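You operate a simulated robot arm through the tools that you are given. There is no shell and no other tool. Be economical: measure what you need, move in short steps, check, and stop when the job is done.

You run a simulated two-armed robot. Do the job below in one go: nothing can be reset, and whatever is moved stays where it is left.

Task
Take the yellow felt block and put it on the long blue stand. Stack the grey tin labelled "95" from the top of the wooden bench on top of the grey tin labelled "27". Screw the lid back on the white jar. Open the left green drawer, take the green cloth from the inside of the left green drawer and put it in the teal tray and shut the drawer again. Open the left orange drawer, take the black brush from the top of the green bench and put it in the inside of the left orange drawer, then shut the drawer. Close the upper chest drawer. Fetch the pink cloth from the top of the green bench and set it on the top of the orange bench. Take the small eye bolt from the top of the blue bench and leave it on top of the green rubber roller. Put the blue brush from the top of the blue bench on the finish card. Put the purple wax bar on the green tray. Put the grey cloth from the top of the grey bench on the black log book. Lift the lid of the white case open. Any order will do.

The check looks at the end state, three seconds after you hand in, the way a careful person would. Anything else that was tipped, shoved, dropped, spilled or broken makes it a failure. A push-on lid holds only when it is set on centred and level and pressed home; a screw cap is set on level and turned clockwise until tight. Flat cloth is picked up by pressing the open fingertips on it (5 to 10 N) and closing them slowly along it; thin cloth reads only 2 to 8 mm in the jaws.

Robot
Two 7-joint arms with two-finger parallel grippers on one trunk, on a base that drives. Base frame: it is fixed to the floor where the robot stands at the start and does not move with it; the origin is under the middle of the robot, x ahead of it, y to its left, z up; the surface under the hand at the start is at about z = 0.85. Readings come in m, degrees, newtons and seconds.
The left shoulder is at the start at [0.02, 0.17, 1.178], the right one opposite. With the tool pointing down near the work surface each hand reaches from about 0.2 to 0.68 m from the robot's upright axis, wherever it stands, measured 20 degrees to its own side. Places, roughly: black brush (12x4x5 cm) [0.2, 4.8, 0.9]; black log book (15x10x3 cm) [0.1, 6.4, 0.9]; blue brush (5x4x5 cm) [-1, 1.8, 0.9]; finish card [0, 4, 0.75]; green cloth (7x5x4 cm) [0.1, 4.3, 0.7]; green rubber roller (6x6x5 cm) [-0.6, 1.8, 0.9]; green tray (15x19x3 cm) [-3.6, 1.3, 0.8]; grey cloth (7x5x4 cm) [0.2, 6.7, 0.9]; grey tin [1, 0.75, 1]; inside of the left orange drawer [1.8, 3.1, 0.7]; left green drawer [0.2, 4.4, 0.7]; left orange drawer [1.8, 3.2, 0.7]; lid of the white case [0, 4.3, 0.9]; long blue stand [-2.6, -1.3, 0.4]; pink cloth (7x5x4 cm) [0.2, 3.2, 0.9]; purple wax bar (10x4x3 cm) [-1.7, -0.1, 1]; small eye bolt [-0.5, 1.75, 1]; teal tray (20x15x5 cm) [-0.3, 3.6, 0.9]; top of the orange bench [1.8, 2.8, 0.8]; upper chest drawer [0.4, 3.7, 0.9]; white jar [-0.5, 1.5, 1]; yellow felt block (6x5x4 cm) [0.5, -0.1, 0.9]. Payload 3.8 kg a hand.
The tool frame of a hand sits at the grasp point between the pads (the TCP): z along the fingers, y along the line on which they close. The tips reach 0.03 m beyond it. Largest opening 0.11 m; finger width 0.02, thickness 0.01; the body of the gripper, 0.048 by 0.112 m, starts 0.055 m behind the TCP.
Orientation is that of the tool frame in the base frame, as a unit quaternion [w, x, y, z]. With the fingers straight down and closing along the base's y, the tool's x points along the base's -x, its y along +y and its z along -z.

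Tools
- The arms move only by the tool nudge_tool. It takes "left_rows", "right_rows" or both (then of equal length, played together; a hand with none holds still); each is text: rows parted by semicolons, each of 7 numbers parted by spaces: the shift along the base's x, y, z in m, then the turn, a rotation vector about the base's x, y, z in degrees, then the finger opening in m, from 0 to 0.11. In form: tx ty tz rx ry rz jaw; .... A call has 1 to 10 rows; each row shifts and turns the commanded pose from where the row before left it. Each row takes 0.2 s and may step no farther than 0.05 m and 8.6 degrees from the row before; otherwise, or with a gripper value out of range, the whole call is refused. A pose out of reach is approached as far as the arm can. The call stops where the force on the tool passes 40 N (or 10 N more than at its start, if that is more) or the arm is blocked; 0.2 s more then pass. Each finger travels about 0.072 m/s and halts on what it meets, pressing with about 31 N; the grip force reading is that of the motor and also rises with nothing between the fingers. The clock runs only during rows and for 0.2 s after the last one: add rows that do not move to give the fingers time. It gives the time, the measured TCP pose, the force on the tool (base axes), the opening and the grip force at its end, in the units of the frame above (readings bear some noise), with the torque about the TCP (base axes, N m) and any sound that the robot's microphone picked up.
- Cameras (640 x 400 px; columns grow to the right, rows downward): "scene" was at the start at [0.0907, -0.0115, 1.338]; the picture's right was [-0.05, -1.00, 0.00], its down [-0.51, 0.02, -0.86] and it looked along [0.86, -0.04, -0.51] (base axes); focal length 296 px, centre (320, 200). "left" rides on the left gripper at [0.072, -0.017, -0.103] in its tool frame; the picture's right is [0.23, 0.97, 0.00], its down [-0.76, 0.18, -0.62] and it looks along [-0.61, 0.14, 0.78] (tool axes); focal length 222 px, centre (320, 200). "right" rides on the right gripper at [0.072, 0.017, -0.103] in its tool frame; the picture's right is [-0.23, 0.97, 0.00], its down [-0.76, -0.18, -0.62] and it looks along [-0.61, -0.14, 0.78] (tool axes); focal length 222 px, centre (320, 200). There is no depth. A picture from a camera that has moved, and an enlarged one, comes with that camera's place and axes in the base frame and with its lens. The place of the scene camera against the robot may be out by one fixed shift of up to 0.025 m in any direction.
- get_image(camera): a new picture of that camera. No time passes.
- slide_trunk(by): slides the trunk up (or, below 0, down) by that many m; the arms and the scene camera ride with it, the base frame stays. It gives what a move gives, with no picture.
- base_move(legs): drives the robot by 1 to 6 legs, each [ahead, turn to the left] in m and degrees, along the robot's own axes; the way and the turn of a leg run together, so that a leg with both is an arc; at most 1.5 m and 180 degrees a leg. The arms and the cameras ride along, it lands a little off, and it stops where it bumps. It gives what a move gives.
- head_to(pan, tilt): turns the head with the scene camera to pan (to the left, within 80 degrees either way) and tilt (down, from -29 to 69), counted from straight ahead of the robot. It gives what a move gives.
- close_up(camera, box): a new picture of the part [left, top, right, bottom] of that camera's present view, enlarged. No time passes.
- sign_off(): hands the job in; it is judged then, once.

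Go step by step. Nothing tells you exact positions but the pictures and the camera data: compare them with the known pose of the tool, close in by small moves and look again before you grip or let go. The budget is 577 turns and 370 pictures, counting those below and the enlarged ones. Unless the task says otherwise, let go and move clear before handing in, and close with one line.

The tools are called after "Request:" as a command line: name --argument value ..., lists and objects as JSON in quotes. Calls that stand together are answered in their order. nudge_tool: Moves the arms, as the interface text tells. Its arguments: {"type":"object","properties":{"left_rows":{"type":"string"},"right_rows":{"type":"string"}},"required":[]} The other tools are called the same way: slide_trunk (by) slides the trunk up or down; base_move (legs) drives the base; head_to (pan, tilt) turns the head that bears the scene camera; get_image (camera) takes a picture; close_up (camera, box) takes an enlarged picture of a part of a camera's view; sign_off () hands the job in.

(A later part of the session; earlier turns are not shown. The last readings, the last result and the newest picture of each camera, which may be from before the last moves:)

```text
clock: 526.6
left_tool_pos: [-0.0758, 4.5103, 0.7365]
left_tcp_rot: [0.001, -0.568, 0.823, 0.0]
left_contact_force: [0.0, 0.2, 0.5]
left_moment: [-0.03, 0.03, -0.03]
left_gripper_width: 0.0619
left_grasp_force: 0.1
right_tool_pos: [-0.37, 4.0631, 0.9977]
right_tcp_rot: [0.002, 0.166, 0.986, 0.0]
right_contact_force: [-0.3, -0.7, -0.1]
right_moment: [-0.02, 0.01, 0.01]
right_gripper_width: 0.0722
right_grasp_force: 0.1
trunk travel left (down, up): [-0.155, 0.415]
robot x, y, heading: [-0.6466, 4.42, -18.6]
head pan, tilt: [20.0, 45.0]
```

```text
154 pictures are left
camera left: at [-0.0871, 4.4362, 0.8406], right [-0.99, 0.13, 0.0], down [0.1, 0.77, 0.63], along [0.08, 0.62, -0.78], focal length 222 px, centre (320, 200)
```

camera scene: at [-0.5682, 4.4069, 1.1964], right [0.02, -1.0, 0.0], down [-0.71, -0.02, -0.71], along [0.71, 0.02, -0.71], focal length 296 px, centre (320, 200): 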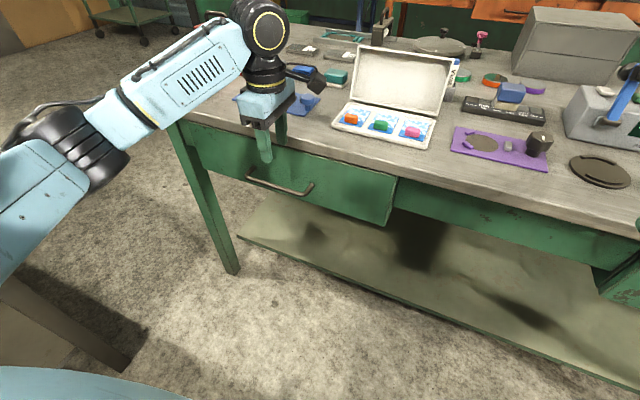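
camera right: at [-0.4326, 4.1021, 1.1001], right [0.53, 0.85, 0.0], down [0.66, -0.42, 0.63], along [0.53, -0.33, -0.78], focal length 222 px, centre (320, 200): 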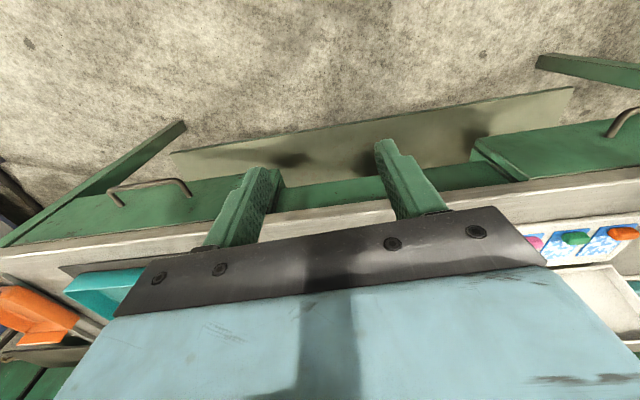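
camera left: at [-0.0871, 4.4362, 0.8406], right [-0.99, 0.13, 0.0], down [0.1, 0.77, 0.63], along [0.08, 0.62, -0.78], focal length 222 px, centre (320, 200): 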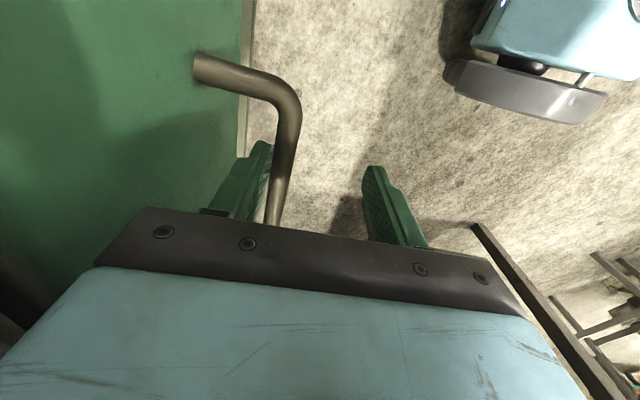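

Request:
nudge_tool --left_rows "0 0 0 0 0 0 0.045; 0 0 0 0 0 0 0.03; 0 0 0 0 0 0 0.015; 0 0 0 0 0 0 0.005; 0 0 0 0 0 0 0.005; 0 0 0 0 0 0 0.005"

Request:
get_image --camera "left"

```text
clock: 528.0
left_tool_pos: [-0.075, 4.5106, 0.7372]
left_tcp_rot: [0.003, -0.567, 0.824, -0.001]
left_contact_force: [0.9, 3.4, -9.0]
left_moment: [-1.47, -4.12, -2.15]
left_gripper_width: 0.0404
left_grasp_force: 31.3
right_tool_pos: [-0.3705, 4.0632, 0.9963]
right_tcp_rot: [0.002, 0.167, 0.986, -0.002]
right_contact_force: [0.1, 0.9, -0.4]
right_moment: [-0.03, -0.02, -0.02]
right_gripper_width: 0.0719
right_grasp_force: 0.0
trunk travel left (down, up): [-0.155, 0.415]
robot x, y, heading: [-0.6488, 4.4214, -18.6]
head pan, tilt: [20.0, 45.0]
```

```text
153 pictures are left
camera left: at [-0.0869, 4.4366, 0.8409], right [-0.99, 0.14, 0.0], down [0.1, 0.77, 0.62], along [0.09, 0.62, -0.78], focal length 222 px, centre (320, 200)
```

left: 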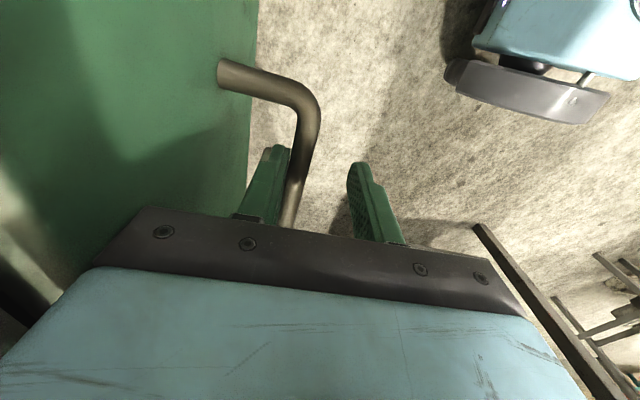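

The rear finger is pulling the bar. I draw it out along the drawer's direction.

Request:
nudge_tool --left_rows "-0.014 0.005 0 0 0 0 0.03; -0.014 0.005 0 0 0 0 0.03; -0.014 0.005 0 0 0 0 0.03; 0 0 0 0 0 0 0.03"

Request:
get_image --camera "scene"

```text
clock: 529.0
left_tool_pos: [-0.1164, 4.5269, 0.7371]
left_tcp_rot: [0.002, -0.57, 0.822, 0.0]
left_contact_force: [4.4, 13.7, 1.4]
left_moment: [-1.44, -1.36, -0.12]
left_gripper_width: 0.0417
left_grasp_force: 12.0
right_tool_pos: [-0.3699, 4.0641, 0.999]
right_tcp_rot: [0.002, 0.166, 0.986, -0.001]
right_contact_force: [-0.2, -0.2, 0.1]
right_moment: [0.01, 0.01, 0.01]
right_gripper_width: 0.0719
right_grasp_force: 0.0
trunk travel left (down, up): [-0.155, 0.415]
robot x, y, heading: [-0.6502, 4.4218, -18.5]
head pan, tilt: [20.0, 45.0]
```

```text
152 pictures are left
camera scene: at [-0.5681, 4.4084, 1.1964], right [0.02, -1.0, 0.0], down [-0.71, -0.02, -0.71], along [0.71, 0.02, -0.71], focal length 296 px, centre (320, 200)
```

scene: 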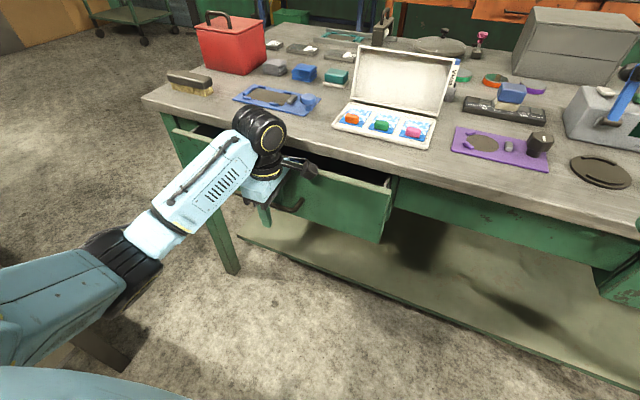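

Request:
nudge_tool --left_rows "-0.018 0.0065 0 0 0 0 0.03; -0.018 0.0065 0 0 0 0 0.03; -0.018 0.0065 0 0 0 0 0.03; -0.018 0.0065 0 0 0 0 0.03; -0.018 0.0065 0 0 0 0 0.03; -0.018 0.0065 0 0 0 0 0.03; 0 0 0 0 0 0 0.03"

Request:
get_image --camera "scene"

```text
clock: 530.6
left_tool_pos: [-0.2248, 4.5672, 0.7355]
left_tcp_rot: [0.002, -0.569, 0.823, 0.001]
left_contact_force: [6.6, 21.5, 0.6]
left_moment: [-1.4, -1.46, 0.12]
left_gripper_width: 0.0418
left_grasp_force: 12.1
right_tool_pos: [-0.3699, 4.0637, 0.9983]
right_tcp_rot: [0.002, 0.166, 0.986, -0.002]
right_contact_force: [0.3, -0.9, -0.5]
right_moment: [0.03, -0.02, 0.02]
right_gripper_width: 0.0721
right_grasp_force: 0.1
trunk travel left (down, up): [-0.155, 0.415]
robot x, y, heading: [-0.6474, 4.4214, -18.5]
head pan, tilt: [20.0, 45.0]
```

```text
151 pictures are left
camera scene: at [-0.5679, 4.4089, 1.1963], right [0.02, -1.0, 0.0], down [-0.71, -0.02, -0.71], along [0.71, 0.02, -0.71], focal length 296 px, centre (320, 200)
```

scene: 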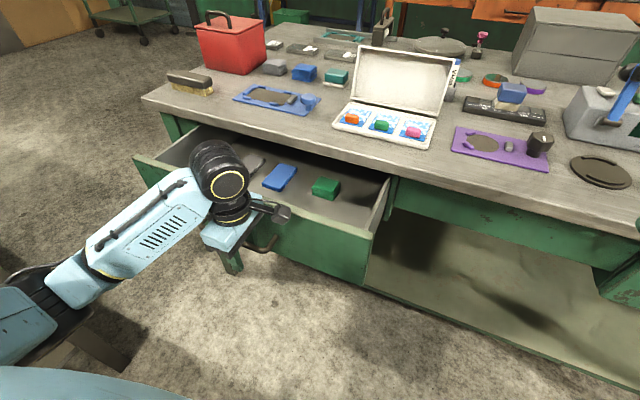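

The green cloth is visible in the drawer. I pull further so it clears the bench edge.

Request:
nudge_tool --left_rows "-0.018 0.006 0 0 0 0 0.03; -0.018 0.006 0 0 0 0 0.03; -0.018 0.006 0 0 0 0 0.03; -0.018 0.006 0 0 0 0 0.03; 0 0 0 0 0 0 0.03"

Request:
get_image --camera "scene"

```text
clock: 531.8
left_tool_pos: [-0.2975, 4.5896, 0.7345]
left_tcp_rot: [0.002, -0.569, 0.823, 0.0]
left_contact_force: [6.3, 20.2, 2.4]
left_moment: [-1.33, -1.38, 0.02]
left_gripper_width: 0.0416
left_grasp_force: 11.5
right_tool_pos: [-0.3698, 4.0633, 0.998]
right_tcp_rot: [0.001, 0.166, 0.986, -0.001]
right_contact_force: [0.8, 0.7, 0.0]
right_moment: [0.01, -0.04, -0.01]
right_gripper_width: 0.072
right_grasp_force: 0.0
trunk travel left (down, up): [-0.155, 0.415]
robot x, y, heading: [-0.6454, 4.4231, -18.7]
head pan, tilt: [20.0, 45.0]
```

```text
150 pictures are left
camera scene: at [-0.568, 4.4087, 1.1964], right [0.02, -1.0, 0.0], down [-0.71, -0.02, -0.71], along [0.71, 0.02, -0.71], focal length 296 px, centre (320, 200)
```

scene: 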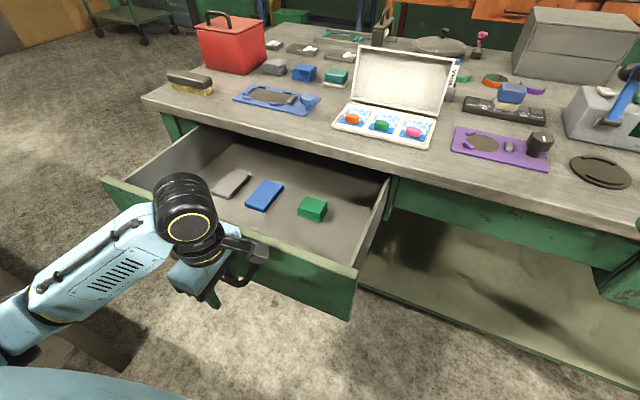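

Open enough. I release the handle and raise the left hand away.

Request:
nudge_tool --left_rows "0 0 0 0 0 0 0.05; 0 0 0 0 0 0 0.06; 0 0 0.03 0 0 0 0.06; 0 0 0.045 0 0 0 0.06; 0 0 0.045 0 0 0 0.06; 0 0 0.045 0 0 0 0.06; 0 0.03 0.04 0 0 0 0.06; 0 0.04 0.02 0 0 0 0.06; 0 0 0 0 0 0 0.06"

Request:
get_image --camera "scene"

```text
clock: 533.8
left_tool_pos: [-0.2988, 4.661, 0.9613]
left_tcp_rot: [0.002, -0.569, 0.822, 0.0]
left_contact_force: [0.0, 0.1, 0.6]
left_moment: [0.0, 0.01, 0.01]
left_gripper_width: 0.0602
left_grasp_force: 0.1
right_tool_pos: [-0.3703, 4.0623, 0.9976]
right_tcp_rot: [0.002, 0.167, 0.986, -0.001]
right_contact_force: [-0.5, 0.6, 0.6]
right_moment: [0.01, 0.03, -0.01]
right_gripper_width: 0.0722
right_grasp_force: 0.0
trunk travel left (down, up): [-0.155, 0.415]
robot x, y, heading: [-0.6494, 4.4171, -18.5]
head pan, tilt: [20.0, 45.0]
```

```text
149 pictures are left
camera scene: at [-0.568, 4.4067, 1.1963], right [0.02, -1.0, 0.0], down [-0.71, -0.02, -0.71], along [0.71, 0.02, -0.71], focal length 296 px, centre (320, 200)
```

scene: 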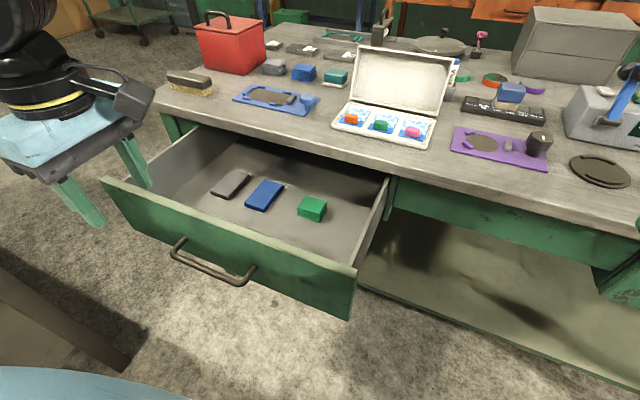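

I turn the left hand back to neutral and bring it over the green cloth.

Request:
nudge_tool --left_rows "0.02 -0.0216 0.005 0 0 -8.5 0.09; 0.02 -0.0216 0.005 0 0 -8.5 0.09; 0.02 -0.0216 0 0 0 -8.5 0.09; 0.02 -0.0216 0 0 0 -8.5 0.09; 0.02 -0.0216 0 0 0 -8.5 0.09; 0.02 -0.0216 0 0 0 -8.5 0.09; 0.02 -0.0216 0 0 0 -8.5 0.09; 0.02 -0.0216 0 0 0 -8.5 0.09; 0.02 -0.0216 0 0 0 -8.5 0.09; 0.015 -0.0216 0 0 0 -8.5 0.09"

Request:
get_image --camera "left"

```text
clock: 536.0
left_tool_pos: [-0.1025, 4.4415, 0.9698]
left_tcp_rot: [0.002, 0.139, 0.99, 0.001]
left_contact_force: [-0.2, 0.5, 0.0]
left_moment: [-0.01, 0.01, 0.03]
left_gripper_width: 0.0901
left_grasp_force: 0.1
right_tool_pos: [-0.369, 4.0613, 0.9969]
right_tcp_rot: [0.001, 0.166, 0.986, 0.0]
right_contact_force: [-0.2, 0.1, 0.0]
right_moment: [-0.03, 0.01, -0.01]
right_gripper_width: 0.0721
right_grasp_force: 0.1
trunk travel left (down, up): [-0.155, 0.415]
robot x, y, heading: [-0.6505, 4.4191, -18.8]
head pan, tilt: [20.0, 45.0]
```

```text
148 pictures are left
camera left: at [-0.1777, 4.4454, 1.0746], right [0.05, 1.0, 0.0], down [0.78, -0.04, 0.63], along [0.62, -0.03, -0.78], focal length 222 px, centre (320, 200)
```

left: 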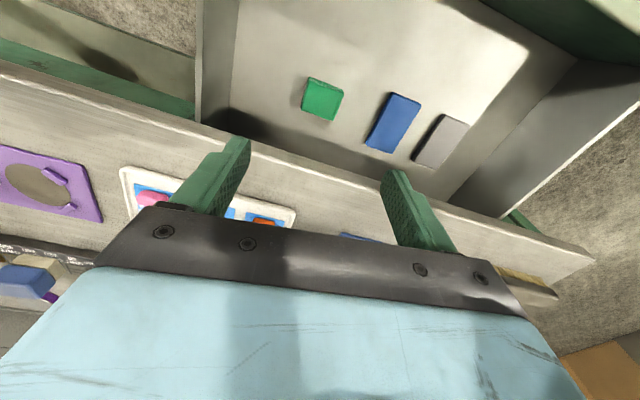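

Request:
nudge_tool --left_rows "0.006 0.001 -0.04 0 0 -2 0.09; 0.005 0.001 -0.045 0 0 -2 0.09; 0 0 -0.045 0 0 0 0.09; 0 0 -0.045 0 0 0 0.09; 0 0 -0.035 0 0 0 0.09; 0 0 0 0 0 0 0.09"

Request:
get_image --camera "left"

Request:
get_image --camera "scene"

```text
clock: 537.4
left_tool_pos: [-0.0913, 4.446, 0.7612]
left_tcp_rot: [0.001, 0.171, 0.985, -0.001]
left_contact_force: [0.7, -0.2, -0.4]
left_moment: [-0.02, 0.01, 0.01]
left_gripper_width: 0.0901
left_grasp_force: 0.0
right_tool_pos: [-0.3696, 4.0614, 0.9977]
right_tcp_rot: [0.002, 0.167, 0.986, -0.001]
right_contact_force: [0.3, 0.1, 0.1]
right_moment: [0.01, -0.01, -0.03]
right_gripper_width: 0.0723
right_grasp_force: 0.1
trunk travel left (down, up): [-0.155, 0.415]
robot x, y, heading: [-0.6512, 4.4159, -18.9]
head pan, tilt: [20.0, 45.0]
```

```text
147 pictures are left
camera left: at [-0.1667, 4.4547, 0.8657], right [0.12, 0.99, 0.0], down [0.77, -0.09, 0.63], along [0.62, -0.07, -0.78], focal length 222 px, centre (320, 200)
```

left: 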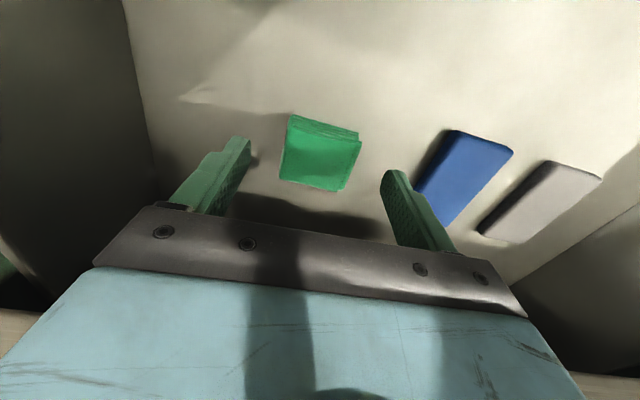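

```text
146 pictures are left
camera scene: at [-0.5682, 4.4069, 1.1964], right [0.02, -1.0, 0.0], down [-0.71, -0.02, -0.71], along [0.71, 0.02, -0.71], focal length 296 px, centre (320, 200)
```

scene: 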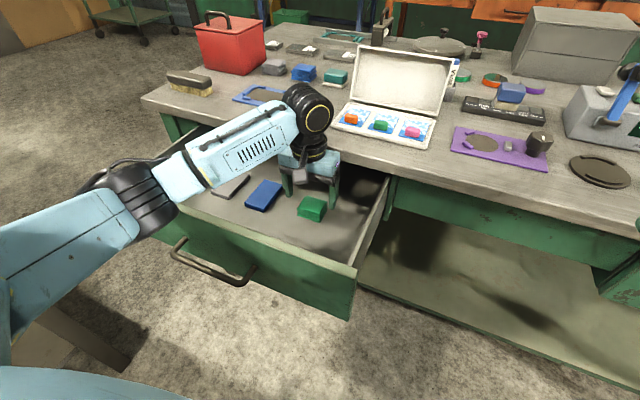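

Request:
nudge_tool --left_rows "0.002 -0.001 -0.02 0 0 0 0.09; 0 0 -0.015 0 0 0 0.09; 0 0 -0.006 0 0 0 0.09; 0 0 0 0 0 0 0.09"

Request:
get_image --camera "left"

```text
clock: 538.4
left_tool_pos: [-0.0886, 4.4436, 0.7196]
left_tcp_rot: [0.001, 0.172, 0.985, -0.002]
left_contact_force: [0.0, -0.9, 0.2]
left_moment: [0.03, 0.0, -0.03]
left_gripper_width: 0.0902
left_grasp_force: 0.1
right_tool_pos: [-0.3693, 4.0621, 0.9971]
right_tcp_rot: [0.002, 0.167, 0.986, -0.001]
right_contact_force: [-0.2, 0.1, -0.4]
right_moment: [0.04, -0.01, -0.02]
right_gripper_width: 0.0723
right_grasp_force: 0.1
trunk travel left (down, up): [-0.155, 0.415]
robot x, y, heading: [-0.6481, 4.4173, -18.6]
head pan, tilt: [20.0, 45.0]
```

```text
145 pictures are left
camera left: at [-0.1653, 4.4531, 0.8239], right [0.12, 0.99, 0.0], down [0.78, -0.09, 0.63], along [0.62, -0.07, -0.78], focal length 222 px, centre (320, 200)
```

left: 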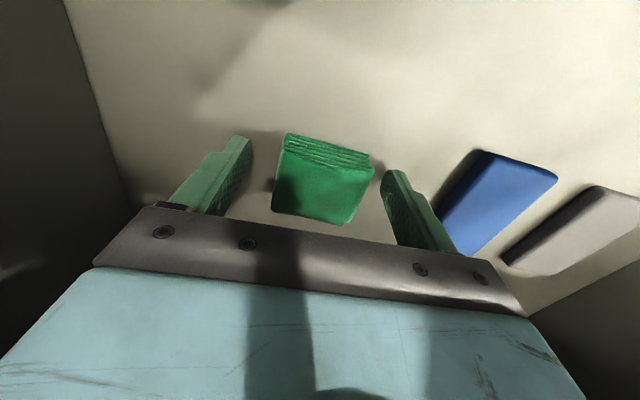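

Request:
nudge_tool --left_rows "0 0 -0.004 0 0 0 0.08; 0 0 0 0 0 0 0.07; 0 0 0 0 0 0 0.06; 0 0 0 0 0 0 0.045; 0 0 0 0 0 0 0.03; 0 0 0 0 0 0 0.02; 0 0 0 0 0 0 0.02"

Request:
get_image --camera "left"

```text
clock: 540.0
left_tool_pos: [-0.0887, 4.4452, 0.7165]
left_tcp_rot: [0.001, 0.173, 0.985, -0.002]
left_contact_force: [-0.1, 0.7, 0.1]
left_moment: [0.01, -0.01, 0.05]
left_gripper_width: 0.0614
left_grasp_force: 30.9
right_tool_pos: [-0.3696, 4.062, 0.9968]
right_tcp_rot: [0.002, 0.168, 0.986, 0.0]
right_contact_force: [0.4, 0.2, 0.0]
right_moment: [0.02, -0.02, 0.01]
right_gripper_width: 0.0727
right_grasp_force: 0.1
trunk travel left (down, up): [-0.155, 0.415]
robot x, y, heading: [-0.6477, 4.4181, -18.6]
head pan, tilt: [20.0, 45.0]
```

```text
144 pictures are left
camera left: at [-0.1649, 4.4529, 0.8201], right [0.12, 0.99, 0.0], down [0.78, -0.09, 0.63], along [0.62, -0.07, -0.78], focal length 222 px, centre (320, 200)
```

left: 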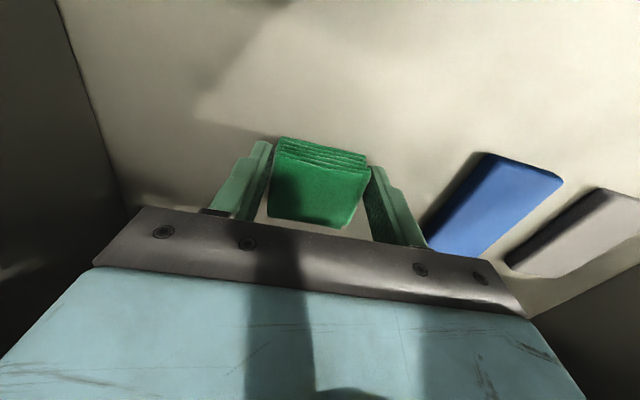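

The cloth is gripped. I lift it clear and draw it back.

Request:
nudge_tool --left_rows "0 0 0.02 0 0 0 0.02; 0 0 0.045 0 0 0 0.02; 0 0 0.045 0 0 0 0.02; 0 0 0.045 0 0 0 0.02; 0 0 0.045 0 0 0 0.02; 0 0 0.045 0 0 0 0.02; 0 0 0.045 0 0 0 0.02; -0.04 0.015 0.02 0 0 0 0.02; -0.04 0.015 0.02 0 0 0 0.02; 0 0 0 0 0 0 0.02"

Request:
get_image --camera "left"

```text
clock: 542.2
left_tool_pos: [-0.169, 4.4741, 1.0457]
left_tcp_rot: [0.001, 0.171, 0.985, -0.001]
left_contact_force: [-0.8, 0.6, -0.3]
left_moment: [0.02, -0.01, -0.02]
left_gripper_width: 0.0613
left_grasp_force: 31.0
right_tool_pos: [-0.3698, 4.062, 0.9967]
right_tcp_rot: [0.001, 0.167, 0.986, 0.0]
right_contact_force: [0.6, -0.1, -0.2]
right_moment: [0.01, 0.02, -0.01]
right_gripper_width: 0.0721
right_grasp_force: 0.1
trunk travel left (down, up): [-0.155, 0.415]
robot x, y, heading: [-0.6485, 4.4182, -18.7]
head pan, tilt: [20.0, 45.0]
```

```text
143 pictures are left
camera left: at [-0.2444, 4.4836, 1.1504], right [0.12, 0.99, 0.0], down [0.78, -0.09, 0.62], along [0.62, -0.07, -0.78], focal length 222 px, centre (320, 200)
```

left: 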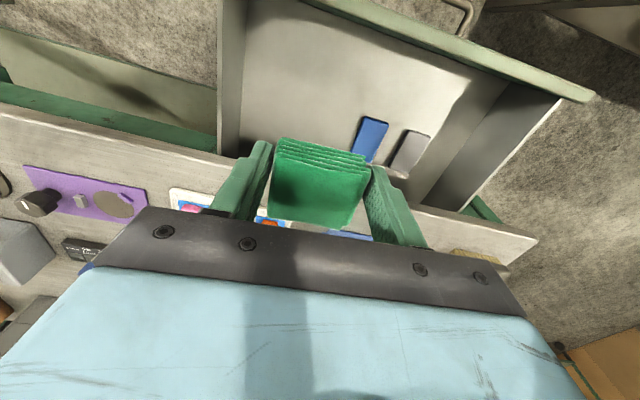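

The cloth is in hand. To shut the drawer I'll push its front with the right hand: I back up 10 cm and turn left so it can reach.

Request:
base_move --legs '[[-0.1, 0], [0, 31]]'

Request:
head_to --pan -5 --tilt 50

Request:
get_image --camera "scene"

```text
clock: 544.9
left_tool_pos: [-0.3601, 4.7463, 1.0456]
left_tcp_rot: [0.002, -0.098, 0.995, -0.001]
left_contact_force: [-0.4, 0.7, 0.2]
left_moment: [-0.02, 0.02, 0.0]
left_gripper_width: 0.0613
left_grasp_force: 31.0
right_tool_pos: [-0.3213, 4.2883, 0.9978]
right_tcp_rot: [0.001, -0.101, 0.995, -0.001]
right_contact_force: [-0.7, 0.4, -0.1]
right_moment: [0.0, 0.0, 0.0]
right_gripper_width: 0.0719
right_grasp_force: 0.1
trunk travel left (down, up): [-0.155, 0.415]
robot x, y, heading: [-0.7448, 4.4516, 12.3]
head pan, tilt: [20.0, 45.0]
```

```text
clock: 545.8
left_tool_pos: [-0.3601, 4.7453, 1.0462]
left_tcp_rot: [0.002, -0.096, 0.995, -0.001]
left_contact_force: [-0.1, -0.1, -1.5]
left_moment: [-0.02, 0.02, -0.01]
left_gripper_width: 0.0614
left_grasp_force: 31.2
right_tool_pos: [-0.322, 4.2891, 0.9971]
right_tcp_rot: [0.002, -0.102, 0.995, -0.001]
right_contact_force: [-0.9, -0.2, -0.6]
right_moment: [-0.01, 0.01, 0.01]
right_gripper_width: 0.072
right_grasp_force: 0.0
trunk travel left (down, up): [-0.155, 0.415]
robot x, y, heading: [-0.7445, 4.4521, 12.1]
head pan, tilt: [-5.0, 50.0]
```

```text
142 pictures are left
camera scene: at [-0.6676, 4.458, 1.1895], right [0.13, -0.99, 0.0], down [-0.76, -0.1, -0.64], along [0.64, 0.08, -0.77], focal length 296 px, centre (320, 200)
```

scene: 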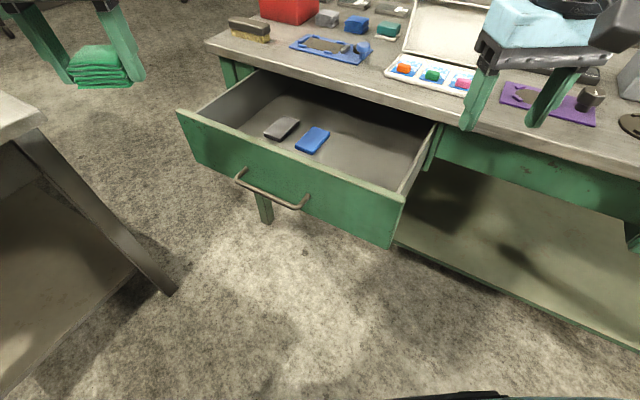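

Request:
nudge_tool --left_rows "0 0.03 0.02 0 0 0 0.02; 0 0.03 0.02 0 0 0 0.02; 0 0.03 0.02 0 0 0 0.02; 0 0.03 0.02 0 0 0 0.02; 0 0 0 0 0 0 0.02; 0 0 0 0 0 0 0.02; 0 0 0 0 0 0 0.02; 0 0 0 0 0 0 0.02; 0 0 0 0 0 0 0.02; 0 0 0 0 0 0 0.02" --right_rows "-0.01 0.03 0 0 0 0 0.03; -0.01 0.03 0 0 0 0 0.0; -0.01 0.035 0 0 0 0 0.0; -0.01 0.035 0 0 0 0 0.0; -0.01 0.035 0 0 0 0 0.0; 0 0.035 0 0 0 0 0.0; 0 0.04 0 0 0 0 0.0; 0.01 0.04 0 0 0 0 0.0; 0.01 0.04 0 0 0 0 0.0; 0 0 -0.03 0 0 0 0.0"

Request:
get_image --camera "scene"

Request:
get_image --camera "right"

```text
clock: 548.0
left_tool_pos: [-0.3618, 4.867, 1.1267]
left_tcp_rot: [0.001, -0.096, 0.995, -0.001]
left_contact_force: [0.0, 0.4, -0.7]
left_moment: [-0.03, 0.03, 0.0]
left_gripper_width: 0.0613
left_grasp_force: 30.8
right_tool_pos: [-0.3519, 4.6056, 0.9668]
right_tcp_rot: [0.002, -0.102, 0.995, 0.0]
right_contact_force: [-0.6, -0.8, -0.5]
right_moment: [0.0, 0.01, -0.01]
right_gripper_width: 0.0
right_grasp_force: 30.9
trunk travel left (down, up): [-0.155, 0.415]
robot x, y, heading: [-0.7429, 4.4492, 12.5]
head pan, tilt: [-5.0, 50.0]
```

```text
141 pictures are left
camera scene: at [-0.6673, 4.4576, 1.1894], right [0.13, -0.99, 0.0], down [-0.76, -0.1, -0.64], along [0.64, 0.08, -0.77], focal length 296 px, centre (320, 200)
```

scene: 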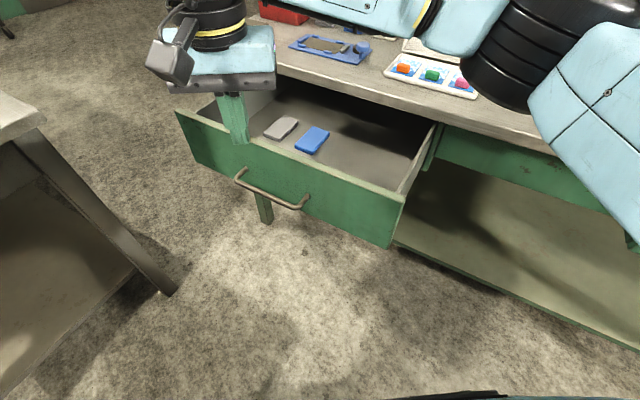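

```text
140 pictures are left
camera right: at [-0.4266, 4.6075, 1.0695], right [0.03, 1.0, 0.0], down [0.78, -0.02, 0.63], along [0.63, -0.02, -0.78], focal length 222 px, centre (320, 200)
```

right: 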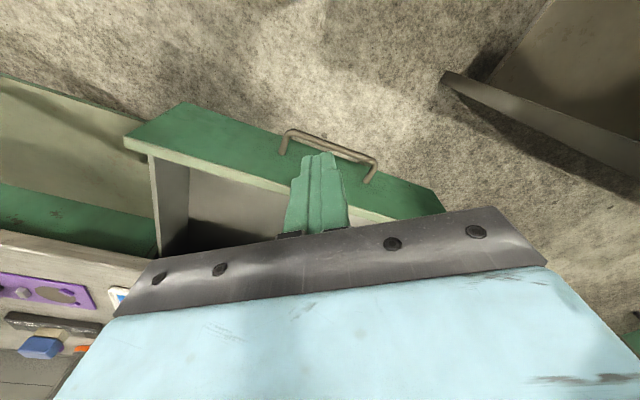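

Request:
nudge_tool --right_rows "0.0137 0.0376 0 0 0 0 0; 0 0 -0.045 0 0 0 0; 0 0 -0.045 0 0 0 0; 0 0 -0.045 0 0 0 0; 0 0 -0.045 0 0 0 0; 0 0 -0.045 0 0 0 0; 0 0 -0.007 0 0 0 0; 0 0 0 0 0 0 0"

Request:
nudge_tool --right_rows "0.0235 -0.0085 0 0 0 0 0; 0.0235 -0.0085 0 0 0 0 0; 0.0235 -0.0085 0 0 0 0 0; 0.0235 -0.0085 0 0 0 0 0; 0.0235 -0.0085 0 0 0 0 0; 0 0 0 0 0 0 0"

Request:
get_image --camera "scene"

```text
clock: 549.8
left_tool_pos: [-0.3613, 4.8673, 1.1268]
left_tcp_rot: [0.001, -0.096, 0.995, -0.001]
left_contact_force: [-0.1, 0.4, -0.9]
left_moment: [-0.01, 0.02, 0.0]
left_gripper_width: 0.0612
left_grasp_force: 31.3
right_tool_pos: [-0.3381, 4.6448, 0.7347]
right_tcp_rot: [0.002, -0.102, 0.995, 0.0]
right_contact_force: [0.2, 0.1, -0.5]
right_moment: [-0.04, 0.02, -0.01]
right_gripper_width: 0.0
right_grasp_force: 30.5
trunk travel left (down, up): [-0.155, 0.415]
robot x, y, heading: [-0.746, 4.4504, 12.4]
head pan, tilt: [-5.0, 50.0]
```

```text
clock: 551.2
left_tool_pos: [-0.362, 4.8672, 1.1262]
left_tcp_rot: [0.002, -0.097, 0.995, 0.0]
left_contact_force: [-0.2, -0.8, 0.3]
left_moment: [0.01, 0.01, -0.01]
left_gripper_width: 0.061
left_grasp_force: 31.0
right_tool_pos: [-0.2218, 4.6015, 0.7356]
right_tcp_rot: [0.002, -0.101, 0.995, 0.0]
right_contact_force: [0.3, -0.4, -0.2]
right_moment: [-0.04, 0.0, 0.03]
right_gripper_width: 0.0
right_grasp_force: 31.3
trunk travel left (down, up): [-0.155, 0.415]
robot x, y, heading: [-0.7414, 4.4484, 12.3]
head pan, tilt: [-5.0, 50.0]
```

```text
139 pictures are left
camera scene: at [-0.6677, 4.4579, 1.1895], right [0.13, -0.99, 0.0], down [-0.76, -0.1, -0.64], along [0.64, 0.08, -0.77], focal length 296 px, centre (320, 200)
```

scene: 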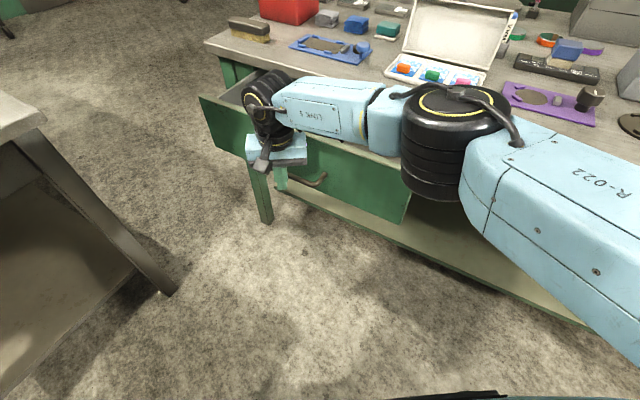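

Request:
nudge_tool --right_rows "0.0225 -0.0082 0 0 0 0 0; 0.0225 -0.0082 0 0 0 0 0; 0.0225 -0.0082 0 0 0 0 0; 0.0225 -0.0082 0 0 0 0 0; 0.0225 -0.0082 0 0 0 0 0; 0.02 -0.0073 0 0 0 0 0; 0.01 -0.0036 0 0 0 0 0; 0.008 -0.003 0 0 0 0 0; 0.008 -0.003 0 0 0 0 0; 0 0 0 0 0 0 0"

Request:
get_image --camera "scene"

```text
clock: 553.4
left_tool_pos: [-0.3613, 4.8681, 1.1276]
left_tcp_rot: [0.002, -0.097, 0.995, 0.0]
left_contact_force: [-0.7, 0.0, -0.4]
left_moment: [-0.02, 0.02, -0.02]
left_gripper_width: 0.0612
left_grasp_force: 30.5
right_tool_pos: [-0.1529, 4.5365, 0.7461]
right_tcp_rot: [0.002, -0.101, 0.995, -0.001]
right_contact_force: [-0.9, 1.1, -0.7]
right_moment: [-0.02, 0.01, -0.01]
right_gripper_width: 0.0001
right_grasp_force: 30.7
right hand out of reach, approached as far as the arm can: row 2, 3, 4, 5, 6, 7, 8, 9
trunk travel left (down, up): [-0.155, 0.415]
robot x, y, heading: [-0.7438, 4.4522, 12.2]
head pan, tilt: [-5.0, 50.0]
```

```text
138 pictures are left
camera scene: at [-0.6676, 4.458, 1.1894], right [0.13, -0.99, 0.0], down [-0.76, -0.1, -0.64], along [0.64, 0.08, -0.77], focal length 296 px, centre (320, 200)
```

scene: 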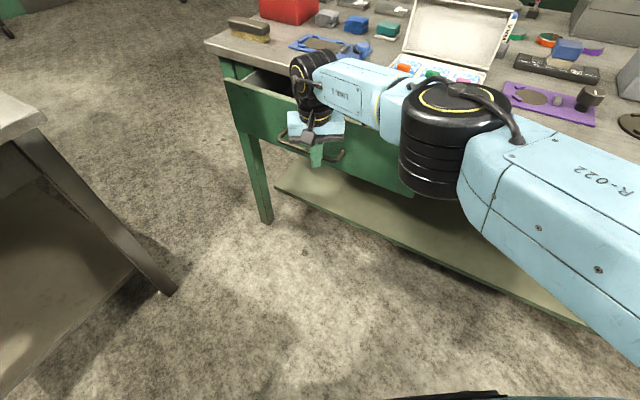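

The arm is at its reach limit, so I let the base do the rest of the push.

Request:
base_move --legs '[[0.09, 0]]'

Request:
get_image --camera "scene"

```text
clock: 554.5
left_tool_pos: [-0.2713, 4.8845, 1.1267]
left_tcp_rot: [0.001, -0.096, 0.995, -0.001]
left_contact_force: [0.8, -0.1, -1.6]
left_moment: [-0.03, 0.02, 0.02]
left_gripper_width: 0.0612
left_grasp_force: 31.0
right_tool_pos: [-0.0631, 4.5559, 0.7448]
right_tcp_rot: [0.001, -0.101, 0.995, -0.001]
right_contact_force: [-0.3, -0.2, -0.6]
right_moment: [0.02, 0.01, -0.01]
right_gripper_width: 0.0002
right_grasp_force: 31.8
trunk travel left (down, up): [-0.155, 0.415]
robot x, y, heading: [-0.6559, 4.4708, 12.3]
head pan, tilt: [-5.0, 50.0]
```

```text
137 pictures are left
camera scene: at [-0.5781, 4.4771, 1.1893], right [0.12, -0.99, 0.0], down [-0.76, -0.1, -0.64], along [0.64, 0.08, -0.77], focal length 296 px, centre (320, 200)
```

scene: 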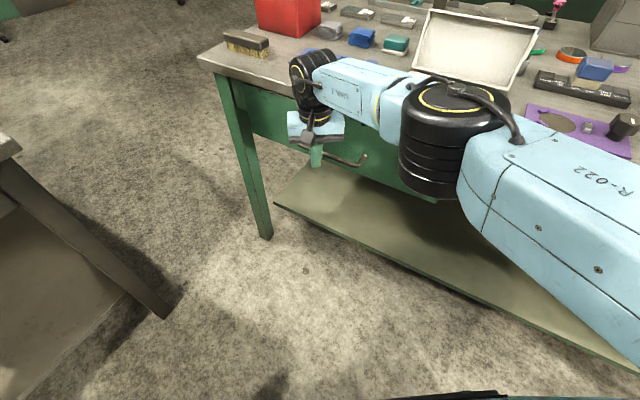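

Request:
base_move --legs '[[0.02, 0]]'

Request:
close_up --camera "scene" --box '[190, 60, 430, 230]'

```text
clock: 555.4
left_tool_pos: [-0.2523, 4.8893, 1.1273]
left_tcp_rot: [0.0, -0.096, 0.995, -0.001]
left_contact_force: [-0.3, -1.7, -0.6]
left_moment: [-0.05, 0.01, 0.02]
left_gripper_width: 0.0614
left_grasp_force: 31.0
right_tool_pos: [-0.0484, 4.5601, 0.7433]
right_tcp_rot: [-0.006, -0.103, 0.995, -0.001]
right_contact_force: [-0.4, 0.5, 0.4]
right_moment: [-0.02, -0.01, 0.02]
right_gripper_width: 0.0001
right_grasp_force: 31.1
trunk travel left (down, up): [-0.155, 0.415]
robot x, y, heading: [-0.636, 4.475, 12.1]
head pan, tilt: [-5.0, 50.0]
stopped in leg 1: the force on the tool passed its limit at 44 N (the readings are from after the stop); the commanded pose is now the measured one
```

```text
2.35 times, centred on (310, 145) of scene
camera zoom: at [-0.5599, 4.481, 1.1894], right [0.12, -0.99, 0.0], down [-0.76, -0.09, -0.64], along [0.64, 0.08, -0.77], focal length 695 px, centre (344, 329)
```

zoom: 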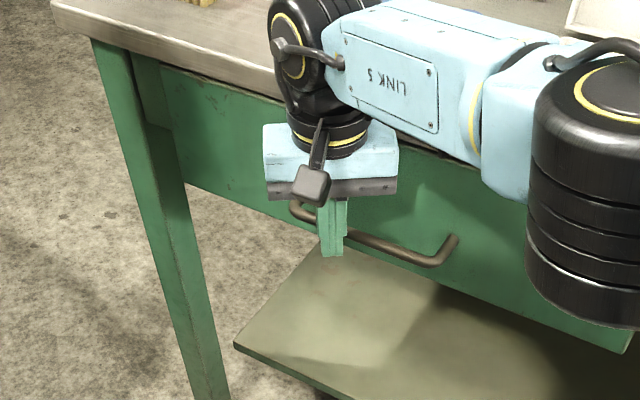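

The drawer is shut (firm stop). I withdraw the right hand, raise the trunk and approach the black brush with the free right hand.

Request:
nudge_tool --right_rows "-0.03 0.011 0 0 0 0 0; -0.03 0.011 0.01 0 0 0 0; 0 0 0.045 0 0 0 0.05; 0 0 0.045 0 0 0 0.09; 0 0 0.045 0 0 0 0.09; 0 0 0.045 0 0 0 0.09; 0 0 0.045 0 0 0 0.09; 0 0 0.045 0 0 0 0.09; 0 0 0 0 0 0 0.09"

Request:
slide_trunk --by 0.12

Request:
base_move --legs '[[0, 7], [0.27, 0]]'

Request:
get_image --camera "scene"

```text
clock: 557.4
left_tool_pos: [-0.2538, 4.8891, 1.1269]
left_tcp_rot: [0.001, -0.097, 0.995, -0.001]
left_contact_force: [0.7, -0.2, -0.6]
left_moment: [-0.02, 0.0, 0.02]
left_gripper_width: 0.0609
left_grasp_force: 31.7
right_tool_pos: [-0.1078, 4.5825, 1.0237]
right_tcp_rot: [-0.007, -0.103, 0.995, -0.002]
right_contact_force: [-0.5, 0.5, 0.7]
right_moment: [-0.01, 0.03, 0.01]
right_gripper_width: 0.09
right_grasp_force: 0.0
trunk travel left (down, up): [-0.155, 0.415]
robot x, y, heading: [-0.6404, 4.4746, 12.3]
head pan, tilt: [-5.0, 50.0]
```

```text
clock: 558.9
left_tool_pos: [-0.2528, 4.8902, 1.2469]
left_tcp_rot: [0.001, -0.095, 0.995, -0.001]
left_contact_force: [-0.3, -0.2, -0.7]
left_moment: [0.02, 0.06, 0.0]
left_gripper_width: 0.0612
left_grasp_force: 30.7
right_tool_pos: [-0.1086, 4.583, 1.1425]
right_tcp_rot: [-0.007, -0.102, 0.995, -0.002]
right_contact_force: [0.1, -0.6, -0.1]
right_moment: [-0.01, -0.01, 0.0]
right_gripper_width: 0.0901
right_grasp_force: 0.0
trunk travel left (down, up): [-0.275, 0.295]
robot x, y, heading: [-0.6378, 4.4741, 12.0]
head pan, tilt: [-5.0, 50.0]
```

```text
clock: 561.5
left_tool_pos: [-0.0493, 5.0253, 1.2461]
left_tcp_rot: [0.001, -0.159, 0.987, -0.001]
left_contact_force: [0.7, -0.6, -1.0]
left_moment: [-0.03, -0.01, 0.01]
left_gripper_width: 0.0613
left_grasp_force: 31.1
right_tool_pos: [0.1348, 4.7395, 1.1438]
right_tcp_rot: [-0.006, -0.167, 0.986, -0.002]
right_contact_force: [0.5, -0.2, -0.3]
right_moment: [0.03, 0.03, 0.01]
right_gripper_width: 0.09
right_grasp_force: 0.1
trunk travel left (down, up): [-0.275, 0.295]
robot x, y, heading: [-0.3776, 4.5686, 19.5]
head pan, tilt: [-5.0, 50.0]
```

```text
135 pictures are left
camera scene: at [-0.302, 4.5842, 1.3094], right [0.25, -0.97, 0.0], down [-0.74, -0.19, -0.64], along [0.62, 0.16, -0.77], focal length 296 px, centre (320, 200)
```

scene: 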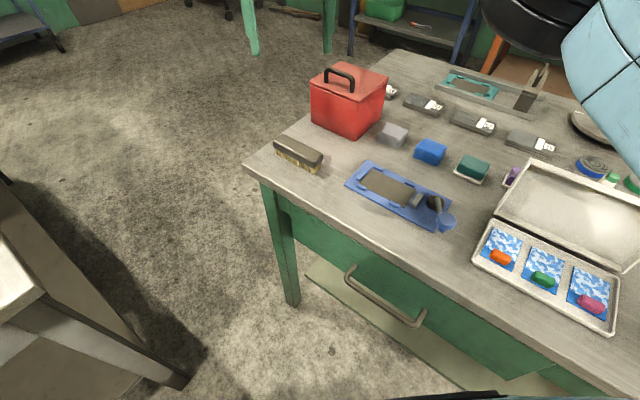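

Request:
get_image --camera "right"

```text
134 pictures are left
camera right: at [0.062, 4.7325, 1.2473], right [-0.1, 0.99, 0.0], down [0.79, 0.08, 0.61], along [0.61, 0.06, -0.79], focal length 222 px, centre (320, 200)
```

right: 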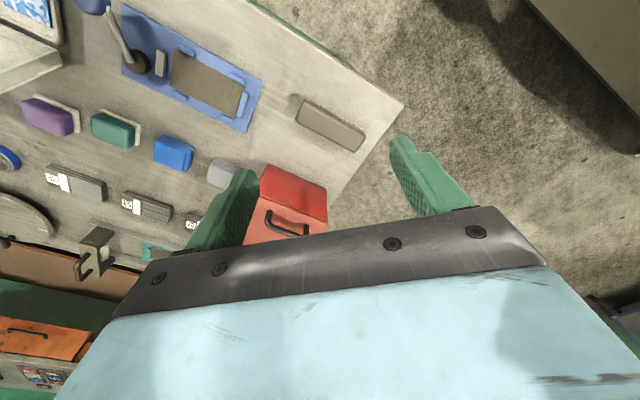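

The brush lies along the bench; I need to grip across its width, so I turn the base left a bit to keep the wrist comfortable.

Request:
base_move --legs '[[0, 24]]'

Request:
nudge_tool --right_rows "0.02 -0.02 0 0 0 7 0.085; 0.02 -0.02 0 0 0 7 0.085; 0.02 -0.02 0 0 0 7 0.085; 0.02 -0.02 0 0 0 7 0.085; 0 0 0 0 0 0 0.085"

Request:
get_image --camera "right"

```text
clock: 563.1
left_tool_pos: [-0.2714, 5.1203, 1.2471]
left_tcp_rot: [0.001, -0.365, 0.931, 0.0]
left_contact_force: [-0.3, -0.1, 0.5]
left_moment: [0.0, 0.0, 0.0]
left_gripper_width: 0.0613
left_grasp_force: 30.2
right_tool_pos: [0.0139, 4.9364, 1.1439]
right_tcp_rot: [-0.005, -0.372, 0.928, -0.003]
right_contact_force: [0.0, -0.1, -0.1]
right_moment: [-0.02, -0.03, -0.01]
right_gripper_width: 0.0902
right_grasp_force: 0.1
trunk travel left (down, up): [-0.275, 0.295]
robot x, y, heading: [-0.3781, 4.5662, 43.9]
head pan, tilt: [-5.0, 50.0]
```

```text
clock: 564.3
left_tool_pos: [-0.2722, 5.1203, 1.2459]
left_tcp_rot: [0.001, -0.365, 0.931, 0.0]
left_contact_force: [0.6, -0.4, -0.7]
left_moment: [0.01, -0.01, 0.0]
left_gripper_width: 0.0613
left_grasp_force: 30.7
right_tool_pos: [0.0938, 4.8571, 1.1427]
right_tcp_rot: [-0.006, -0.586, 0.81, -0.004]
right_contact_force: [-0.4, 0.2, 0.0]
right_moment: [0.0, 0.01, -0.01]
right_gripper_width: 0.085
right_grasp_force: 0.0
trunk travel left (down, up): [-0.275, 0.295]
robot x, y, heading: [-0.3759, 4.565, 44.0]
head pan, tilt: [-5.0, 50.0]
```

```text
133 pictures are left
camera right: at [0.0552, 4.7935, 1.2467], right [-0.85, 0.52, 0.0], down [0.41, 0.68, 0.61], along [0.32, 0.52, -0.79], focal length 222 px, centre (320, 200)
```

right: 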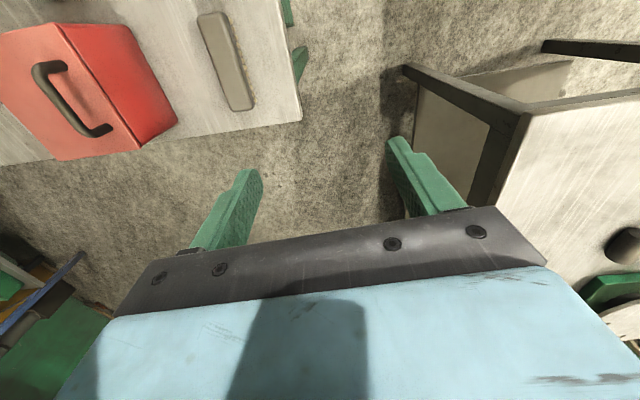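

Request:
nudge_tool --right_rows "0.03 -0.033 0 0.77 -0.29 0 0.07; 0.03 -0.033 0 0 0 0 0.07; 0.029 -0.033 -0.02 0 0 0 0.07; 0 0 -0.045 0 0 0 0.07; 0 0 -0.045 0 0 0 0.07; 0 0 -0.03 0 0 0 0.07; 0 0 0 0 0 0 0.07"

Request:
get_image --camera "right"

```text
clock: 565.9
left_tool_pos: [-0.2717, 5.1193, 1.2471]
left_tcp_rot: [0.001, -0.364, 0.931, 0.0]
left_contact_force: [0.3, -0.2, -0.3]
left_moment: [0.0, 0.01, 0.0]
left_gripper_width: 0.0615
left_grasp_force: 31.4
right_tool_pos: [0.1848, 4.7576, 1.0039]
right_tcp_rot: [0.001, -0.586, 0.811, 0.0]
right_contact_force: [0.2, 0.6, -0.2]
right_moment: [-0.02, -0.01, -0.02]
right_gripper_width: 0.0699
right_grasp_force: 0.1
trunk travel left (down, up): [-0.275, 0.295]
robot x, y, heading: [-0.3768, 4.5678, 44.2]
head pan, tilt: [-5.0, 50.0]
```

```text
132 pictures are left
camera right: at [0.1456, 4.6939, 1.1067], right [-0.85, 0.52, 0.0], down [0.41, 0.67, 0.62], along [0.33, 0.53, -0.78], focal length 222 px, centre (320, 200)
```

right: 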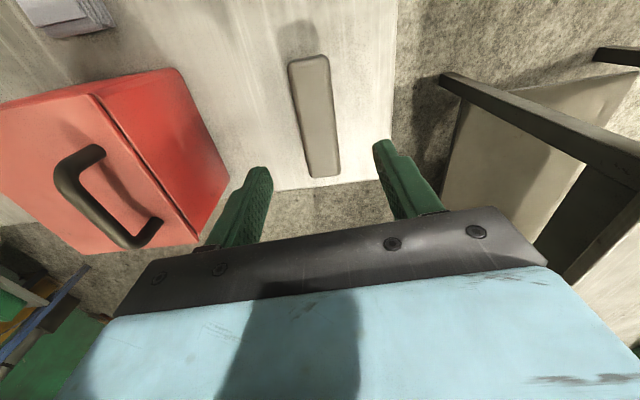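

Request:
nudge_tool --right_rows "0 -0.005 -0.03 0 0 0 0.062; 0 0 -0.04 0 0 0 0.062; 0 0 -0.03 0 0 0 0.062; 0 0 -0.008 0 0 0 0.062; 0 0 0 0 0 0 0.062"

Request:
get_image --camera "right"

```text
clock: 567.1
left_tool_pos: [-0.2711, 5.1191, 1.247]
left_tcp_rot: [0.001, -0.364, 0.931, -0.001]
left_contact_force: [0.7, 0.1, -0.8]
left_moment: [0.01, -0.01, -0.02]
left_gripper_width: 0.0612
left_grasp_force: 30.8
right_tool_pos: [0.1832, 4.7529, 0.8966]
right_tcp_rot: [0.001, -0.586, 0.811, 0.0]
right_contact_force: [-1.0, 0.0, 0.4]
right_moment: [0.01, 0.0, -0.03]
right_gripper_width: 0.0621
right_grasp_force: 0.1
trunk travel left (down, up): [-0.275, 0.295]
robot x, y, heading: [-0.3785, 4.562, 44.1]
head pan, tilt: [-5.0, 50.0]
```

```text
131 pictures are left
camera right: at [0.1455, 4.6882, 0.999], right [-0.85, 0.52, 0.0], down [0.41, 0.67, 0.62], along [0.33, 0.53, -0.78], focal length 222 px, centre (320, 200)
```

right: 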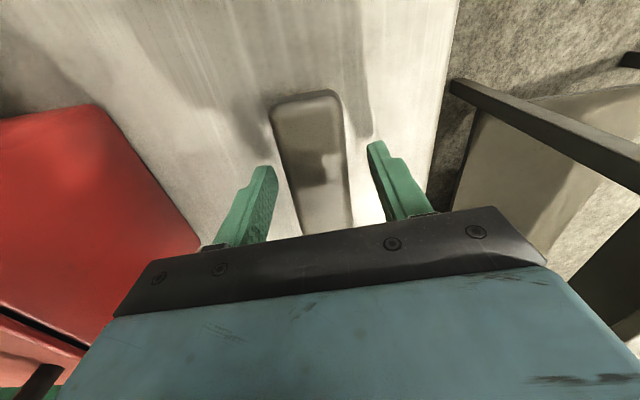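

Request:
nudge_tool --right_rows "0 0 -0.006 0 0 0 0.06; 0 0 0 0 0 0 0.05; 0 0 0 0 0 0 0.04; 0 0 0 0 0 0 0.03; 0 0 0 0 0 0 0.02; 0 0 0 0 0 0 0.02; 0 0 0 0 0 0 0.02"

Request:
nudge_tool --right_rows "0 0 0.01 0 0 0 0.02; 0 0 0.04 0 0 0 0.02; 0 0 0.045 0 0 0 0.02; 0 0 0.045 0 0 0 0.02; 0 0 0.045 0 0 0 0.02; 0 0 0.045 0 0 0 0.02; 0 0 0.03 0 0 0 0.02; -0.03 -0.02 0 0 0 0 0.02; -0.03 -0.02 0 0 0 0 0.02; 0 0 0 0 0 0 0.02"

Request:
get_image --camera "right"

```text
clock: 568.7
left_tool_pos: [-0.2713, 5.1193, 1.2457]
left_tcp_rot: [0.001, -0.365, 0.931, 0.0]
left_contact_force: [0.2, 0.5, 1.0]
left_moment: [0.0, -0.03, -0.01]
left_gripper_width: 0.0612
left_grasp_force: 30.7
right_tool_pos: [0.1837, 4.7517, 0.8903]
right_tcp_rot: [0.001, -0.586, 0.81, 0.0]
right_contact_force: [1.0, -0.9, 0.2]
right_moment: [-0.05, -0.03, 0.0]
right_gripper_width: 0.0375
right_grasp_force: 30.9
trunk travel left (down, up): [-0.275, 0.295]
robot x, y, heading: [-0.3772, 4.5605, 44.4]
head pan, tilt: [-5.0, 50.0]
```

```text
clock: 570.9
left_tool_pos: [-0.2704, 5.1204, 1.2458]
left_tcp_rot: [0.001, -0.365, 0.931, -0.001]
left_contact_force: [-0.1, -0.9, -0.3]
left_moment: [0.0, 0.02, -0.03]
left_gripper_width: 0.0613
left_grasp_force: 30.9
right_tool_pos: [0.1228, 4.7096, 1.1471]
right_tcp_rot: [0.001, -0.585, 0.811, 0.0]
right_contact_force: [0.0, 0.4, -1.6]
right_moment: [0.0, 0.03, 0.01]
right_gripper_width: 0.0375
right_grasp_force: 30.8
trunk travel left (down, up): [-0.275, 0.295]
robot x, y, heading: [-0.3747, 4.5647, 44.0]
head pan, tilt: [-5.0, 50.0]
```

```text
130 pictures are left
camera right: at [0.0841, 4.6461, 1.2505], right [-0.85, 0.52, 0.0], down [0.41, 0.67, 0.62], along [0.33, 0.53, -0.78], focal length 222 px, centre (320, 200)
```

right: 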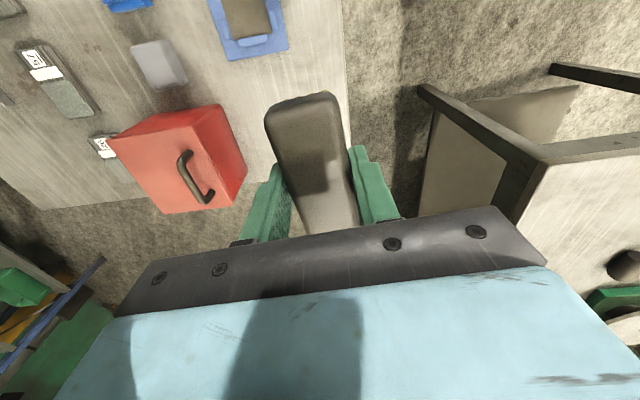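

The black brush is held. Now back to the teal tray with the green cloth: I reverse along the bench.

Request:
base_move --legs '[[-0.35, 0], [0, 26], [-0.72, 0], [0, -90], [0.12, 0]]'

Request:
head_to --pan 5 --tilt 45

Request:
get_image --camera "scene"

```text
clock: 582.7
left_tool_pos: [-0.2138, 3.7651, 1.2461]
left_tcp_rot: [-0.001, 0.176, 0.984, 0.0]
left_contact_force: [-0.4, -0.6, -0.4]
left_moment: [0.03, 0.03, 0.01]
left_gripper_width: 0.0612
left_grasp_force: 31.1
right_tool_pos: [-0.4008, 3.2297, 1.149]
right_tcp_rot: [-0.001, -0.074, 0.997, -0.001]
right_contact_force: [0.8, 0.1, -1.3]
right_moment: [0.02, 0.02, 0.04]
right_gripper_width: 0.0375
right_grasp_force: 31.0
trunk travel left (down, up): [-0.275, 0.295]
robot x, y, heading: [-0.7584, 3.6105, -19.3]
head pan, tilt: [-5.0, 50.0]
```

```text
clock: 583.4
left_tool_pos: [-0.2149, 3.7664, 1.247]
left_tcp_rot: [0.0, 0.176, 0.984, -0.001]
left_contact_force: [0.3, 0.5, -1.2]
left_moment: [0.03, 0.0, 0.0]
left_gripper_width: 0.0614
left_grasp_force: 30.9
right_tool_pos: [-0.4023, 3.231, 1.1484]
right_tcp_rot: [0.002, -0.074, 0.997, -0.001]
right_contact_force: [0.1, 0.1, -1.8]
right_moment: [0.02, 0.02, 0.01]
right_gripper_width: 0.0374
right_grasp_force: 30.5
trunk travel left (down, up): [-0.275, 0.295]
robot x, y, heading: [-0.7533, 3.6109, -19.2]
head pan, tilt: [5.0, 45.0]
```

```text
129 pictures are left
camera scene: at [-0.6793, 3.576, 1.3164], right [-0.25, -0.97, 0.0], down [-0.69, 0.17, -0.71], along [0.69, -0.17, -0.71], focal length 296 px, centre (320, 200)
```

scene: 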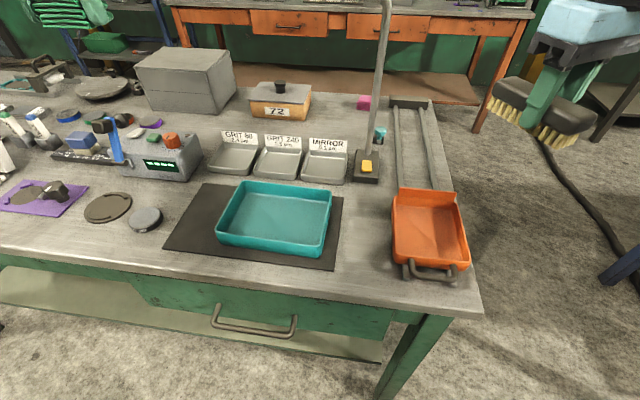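

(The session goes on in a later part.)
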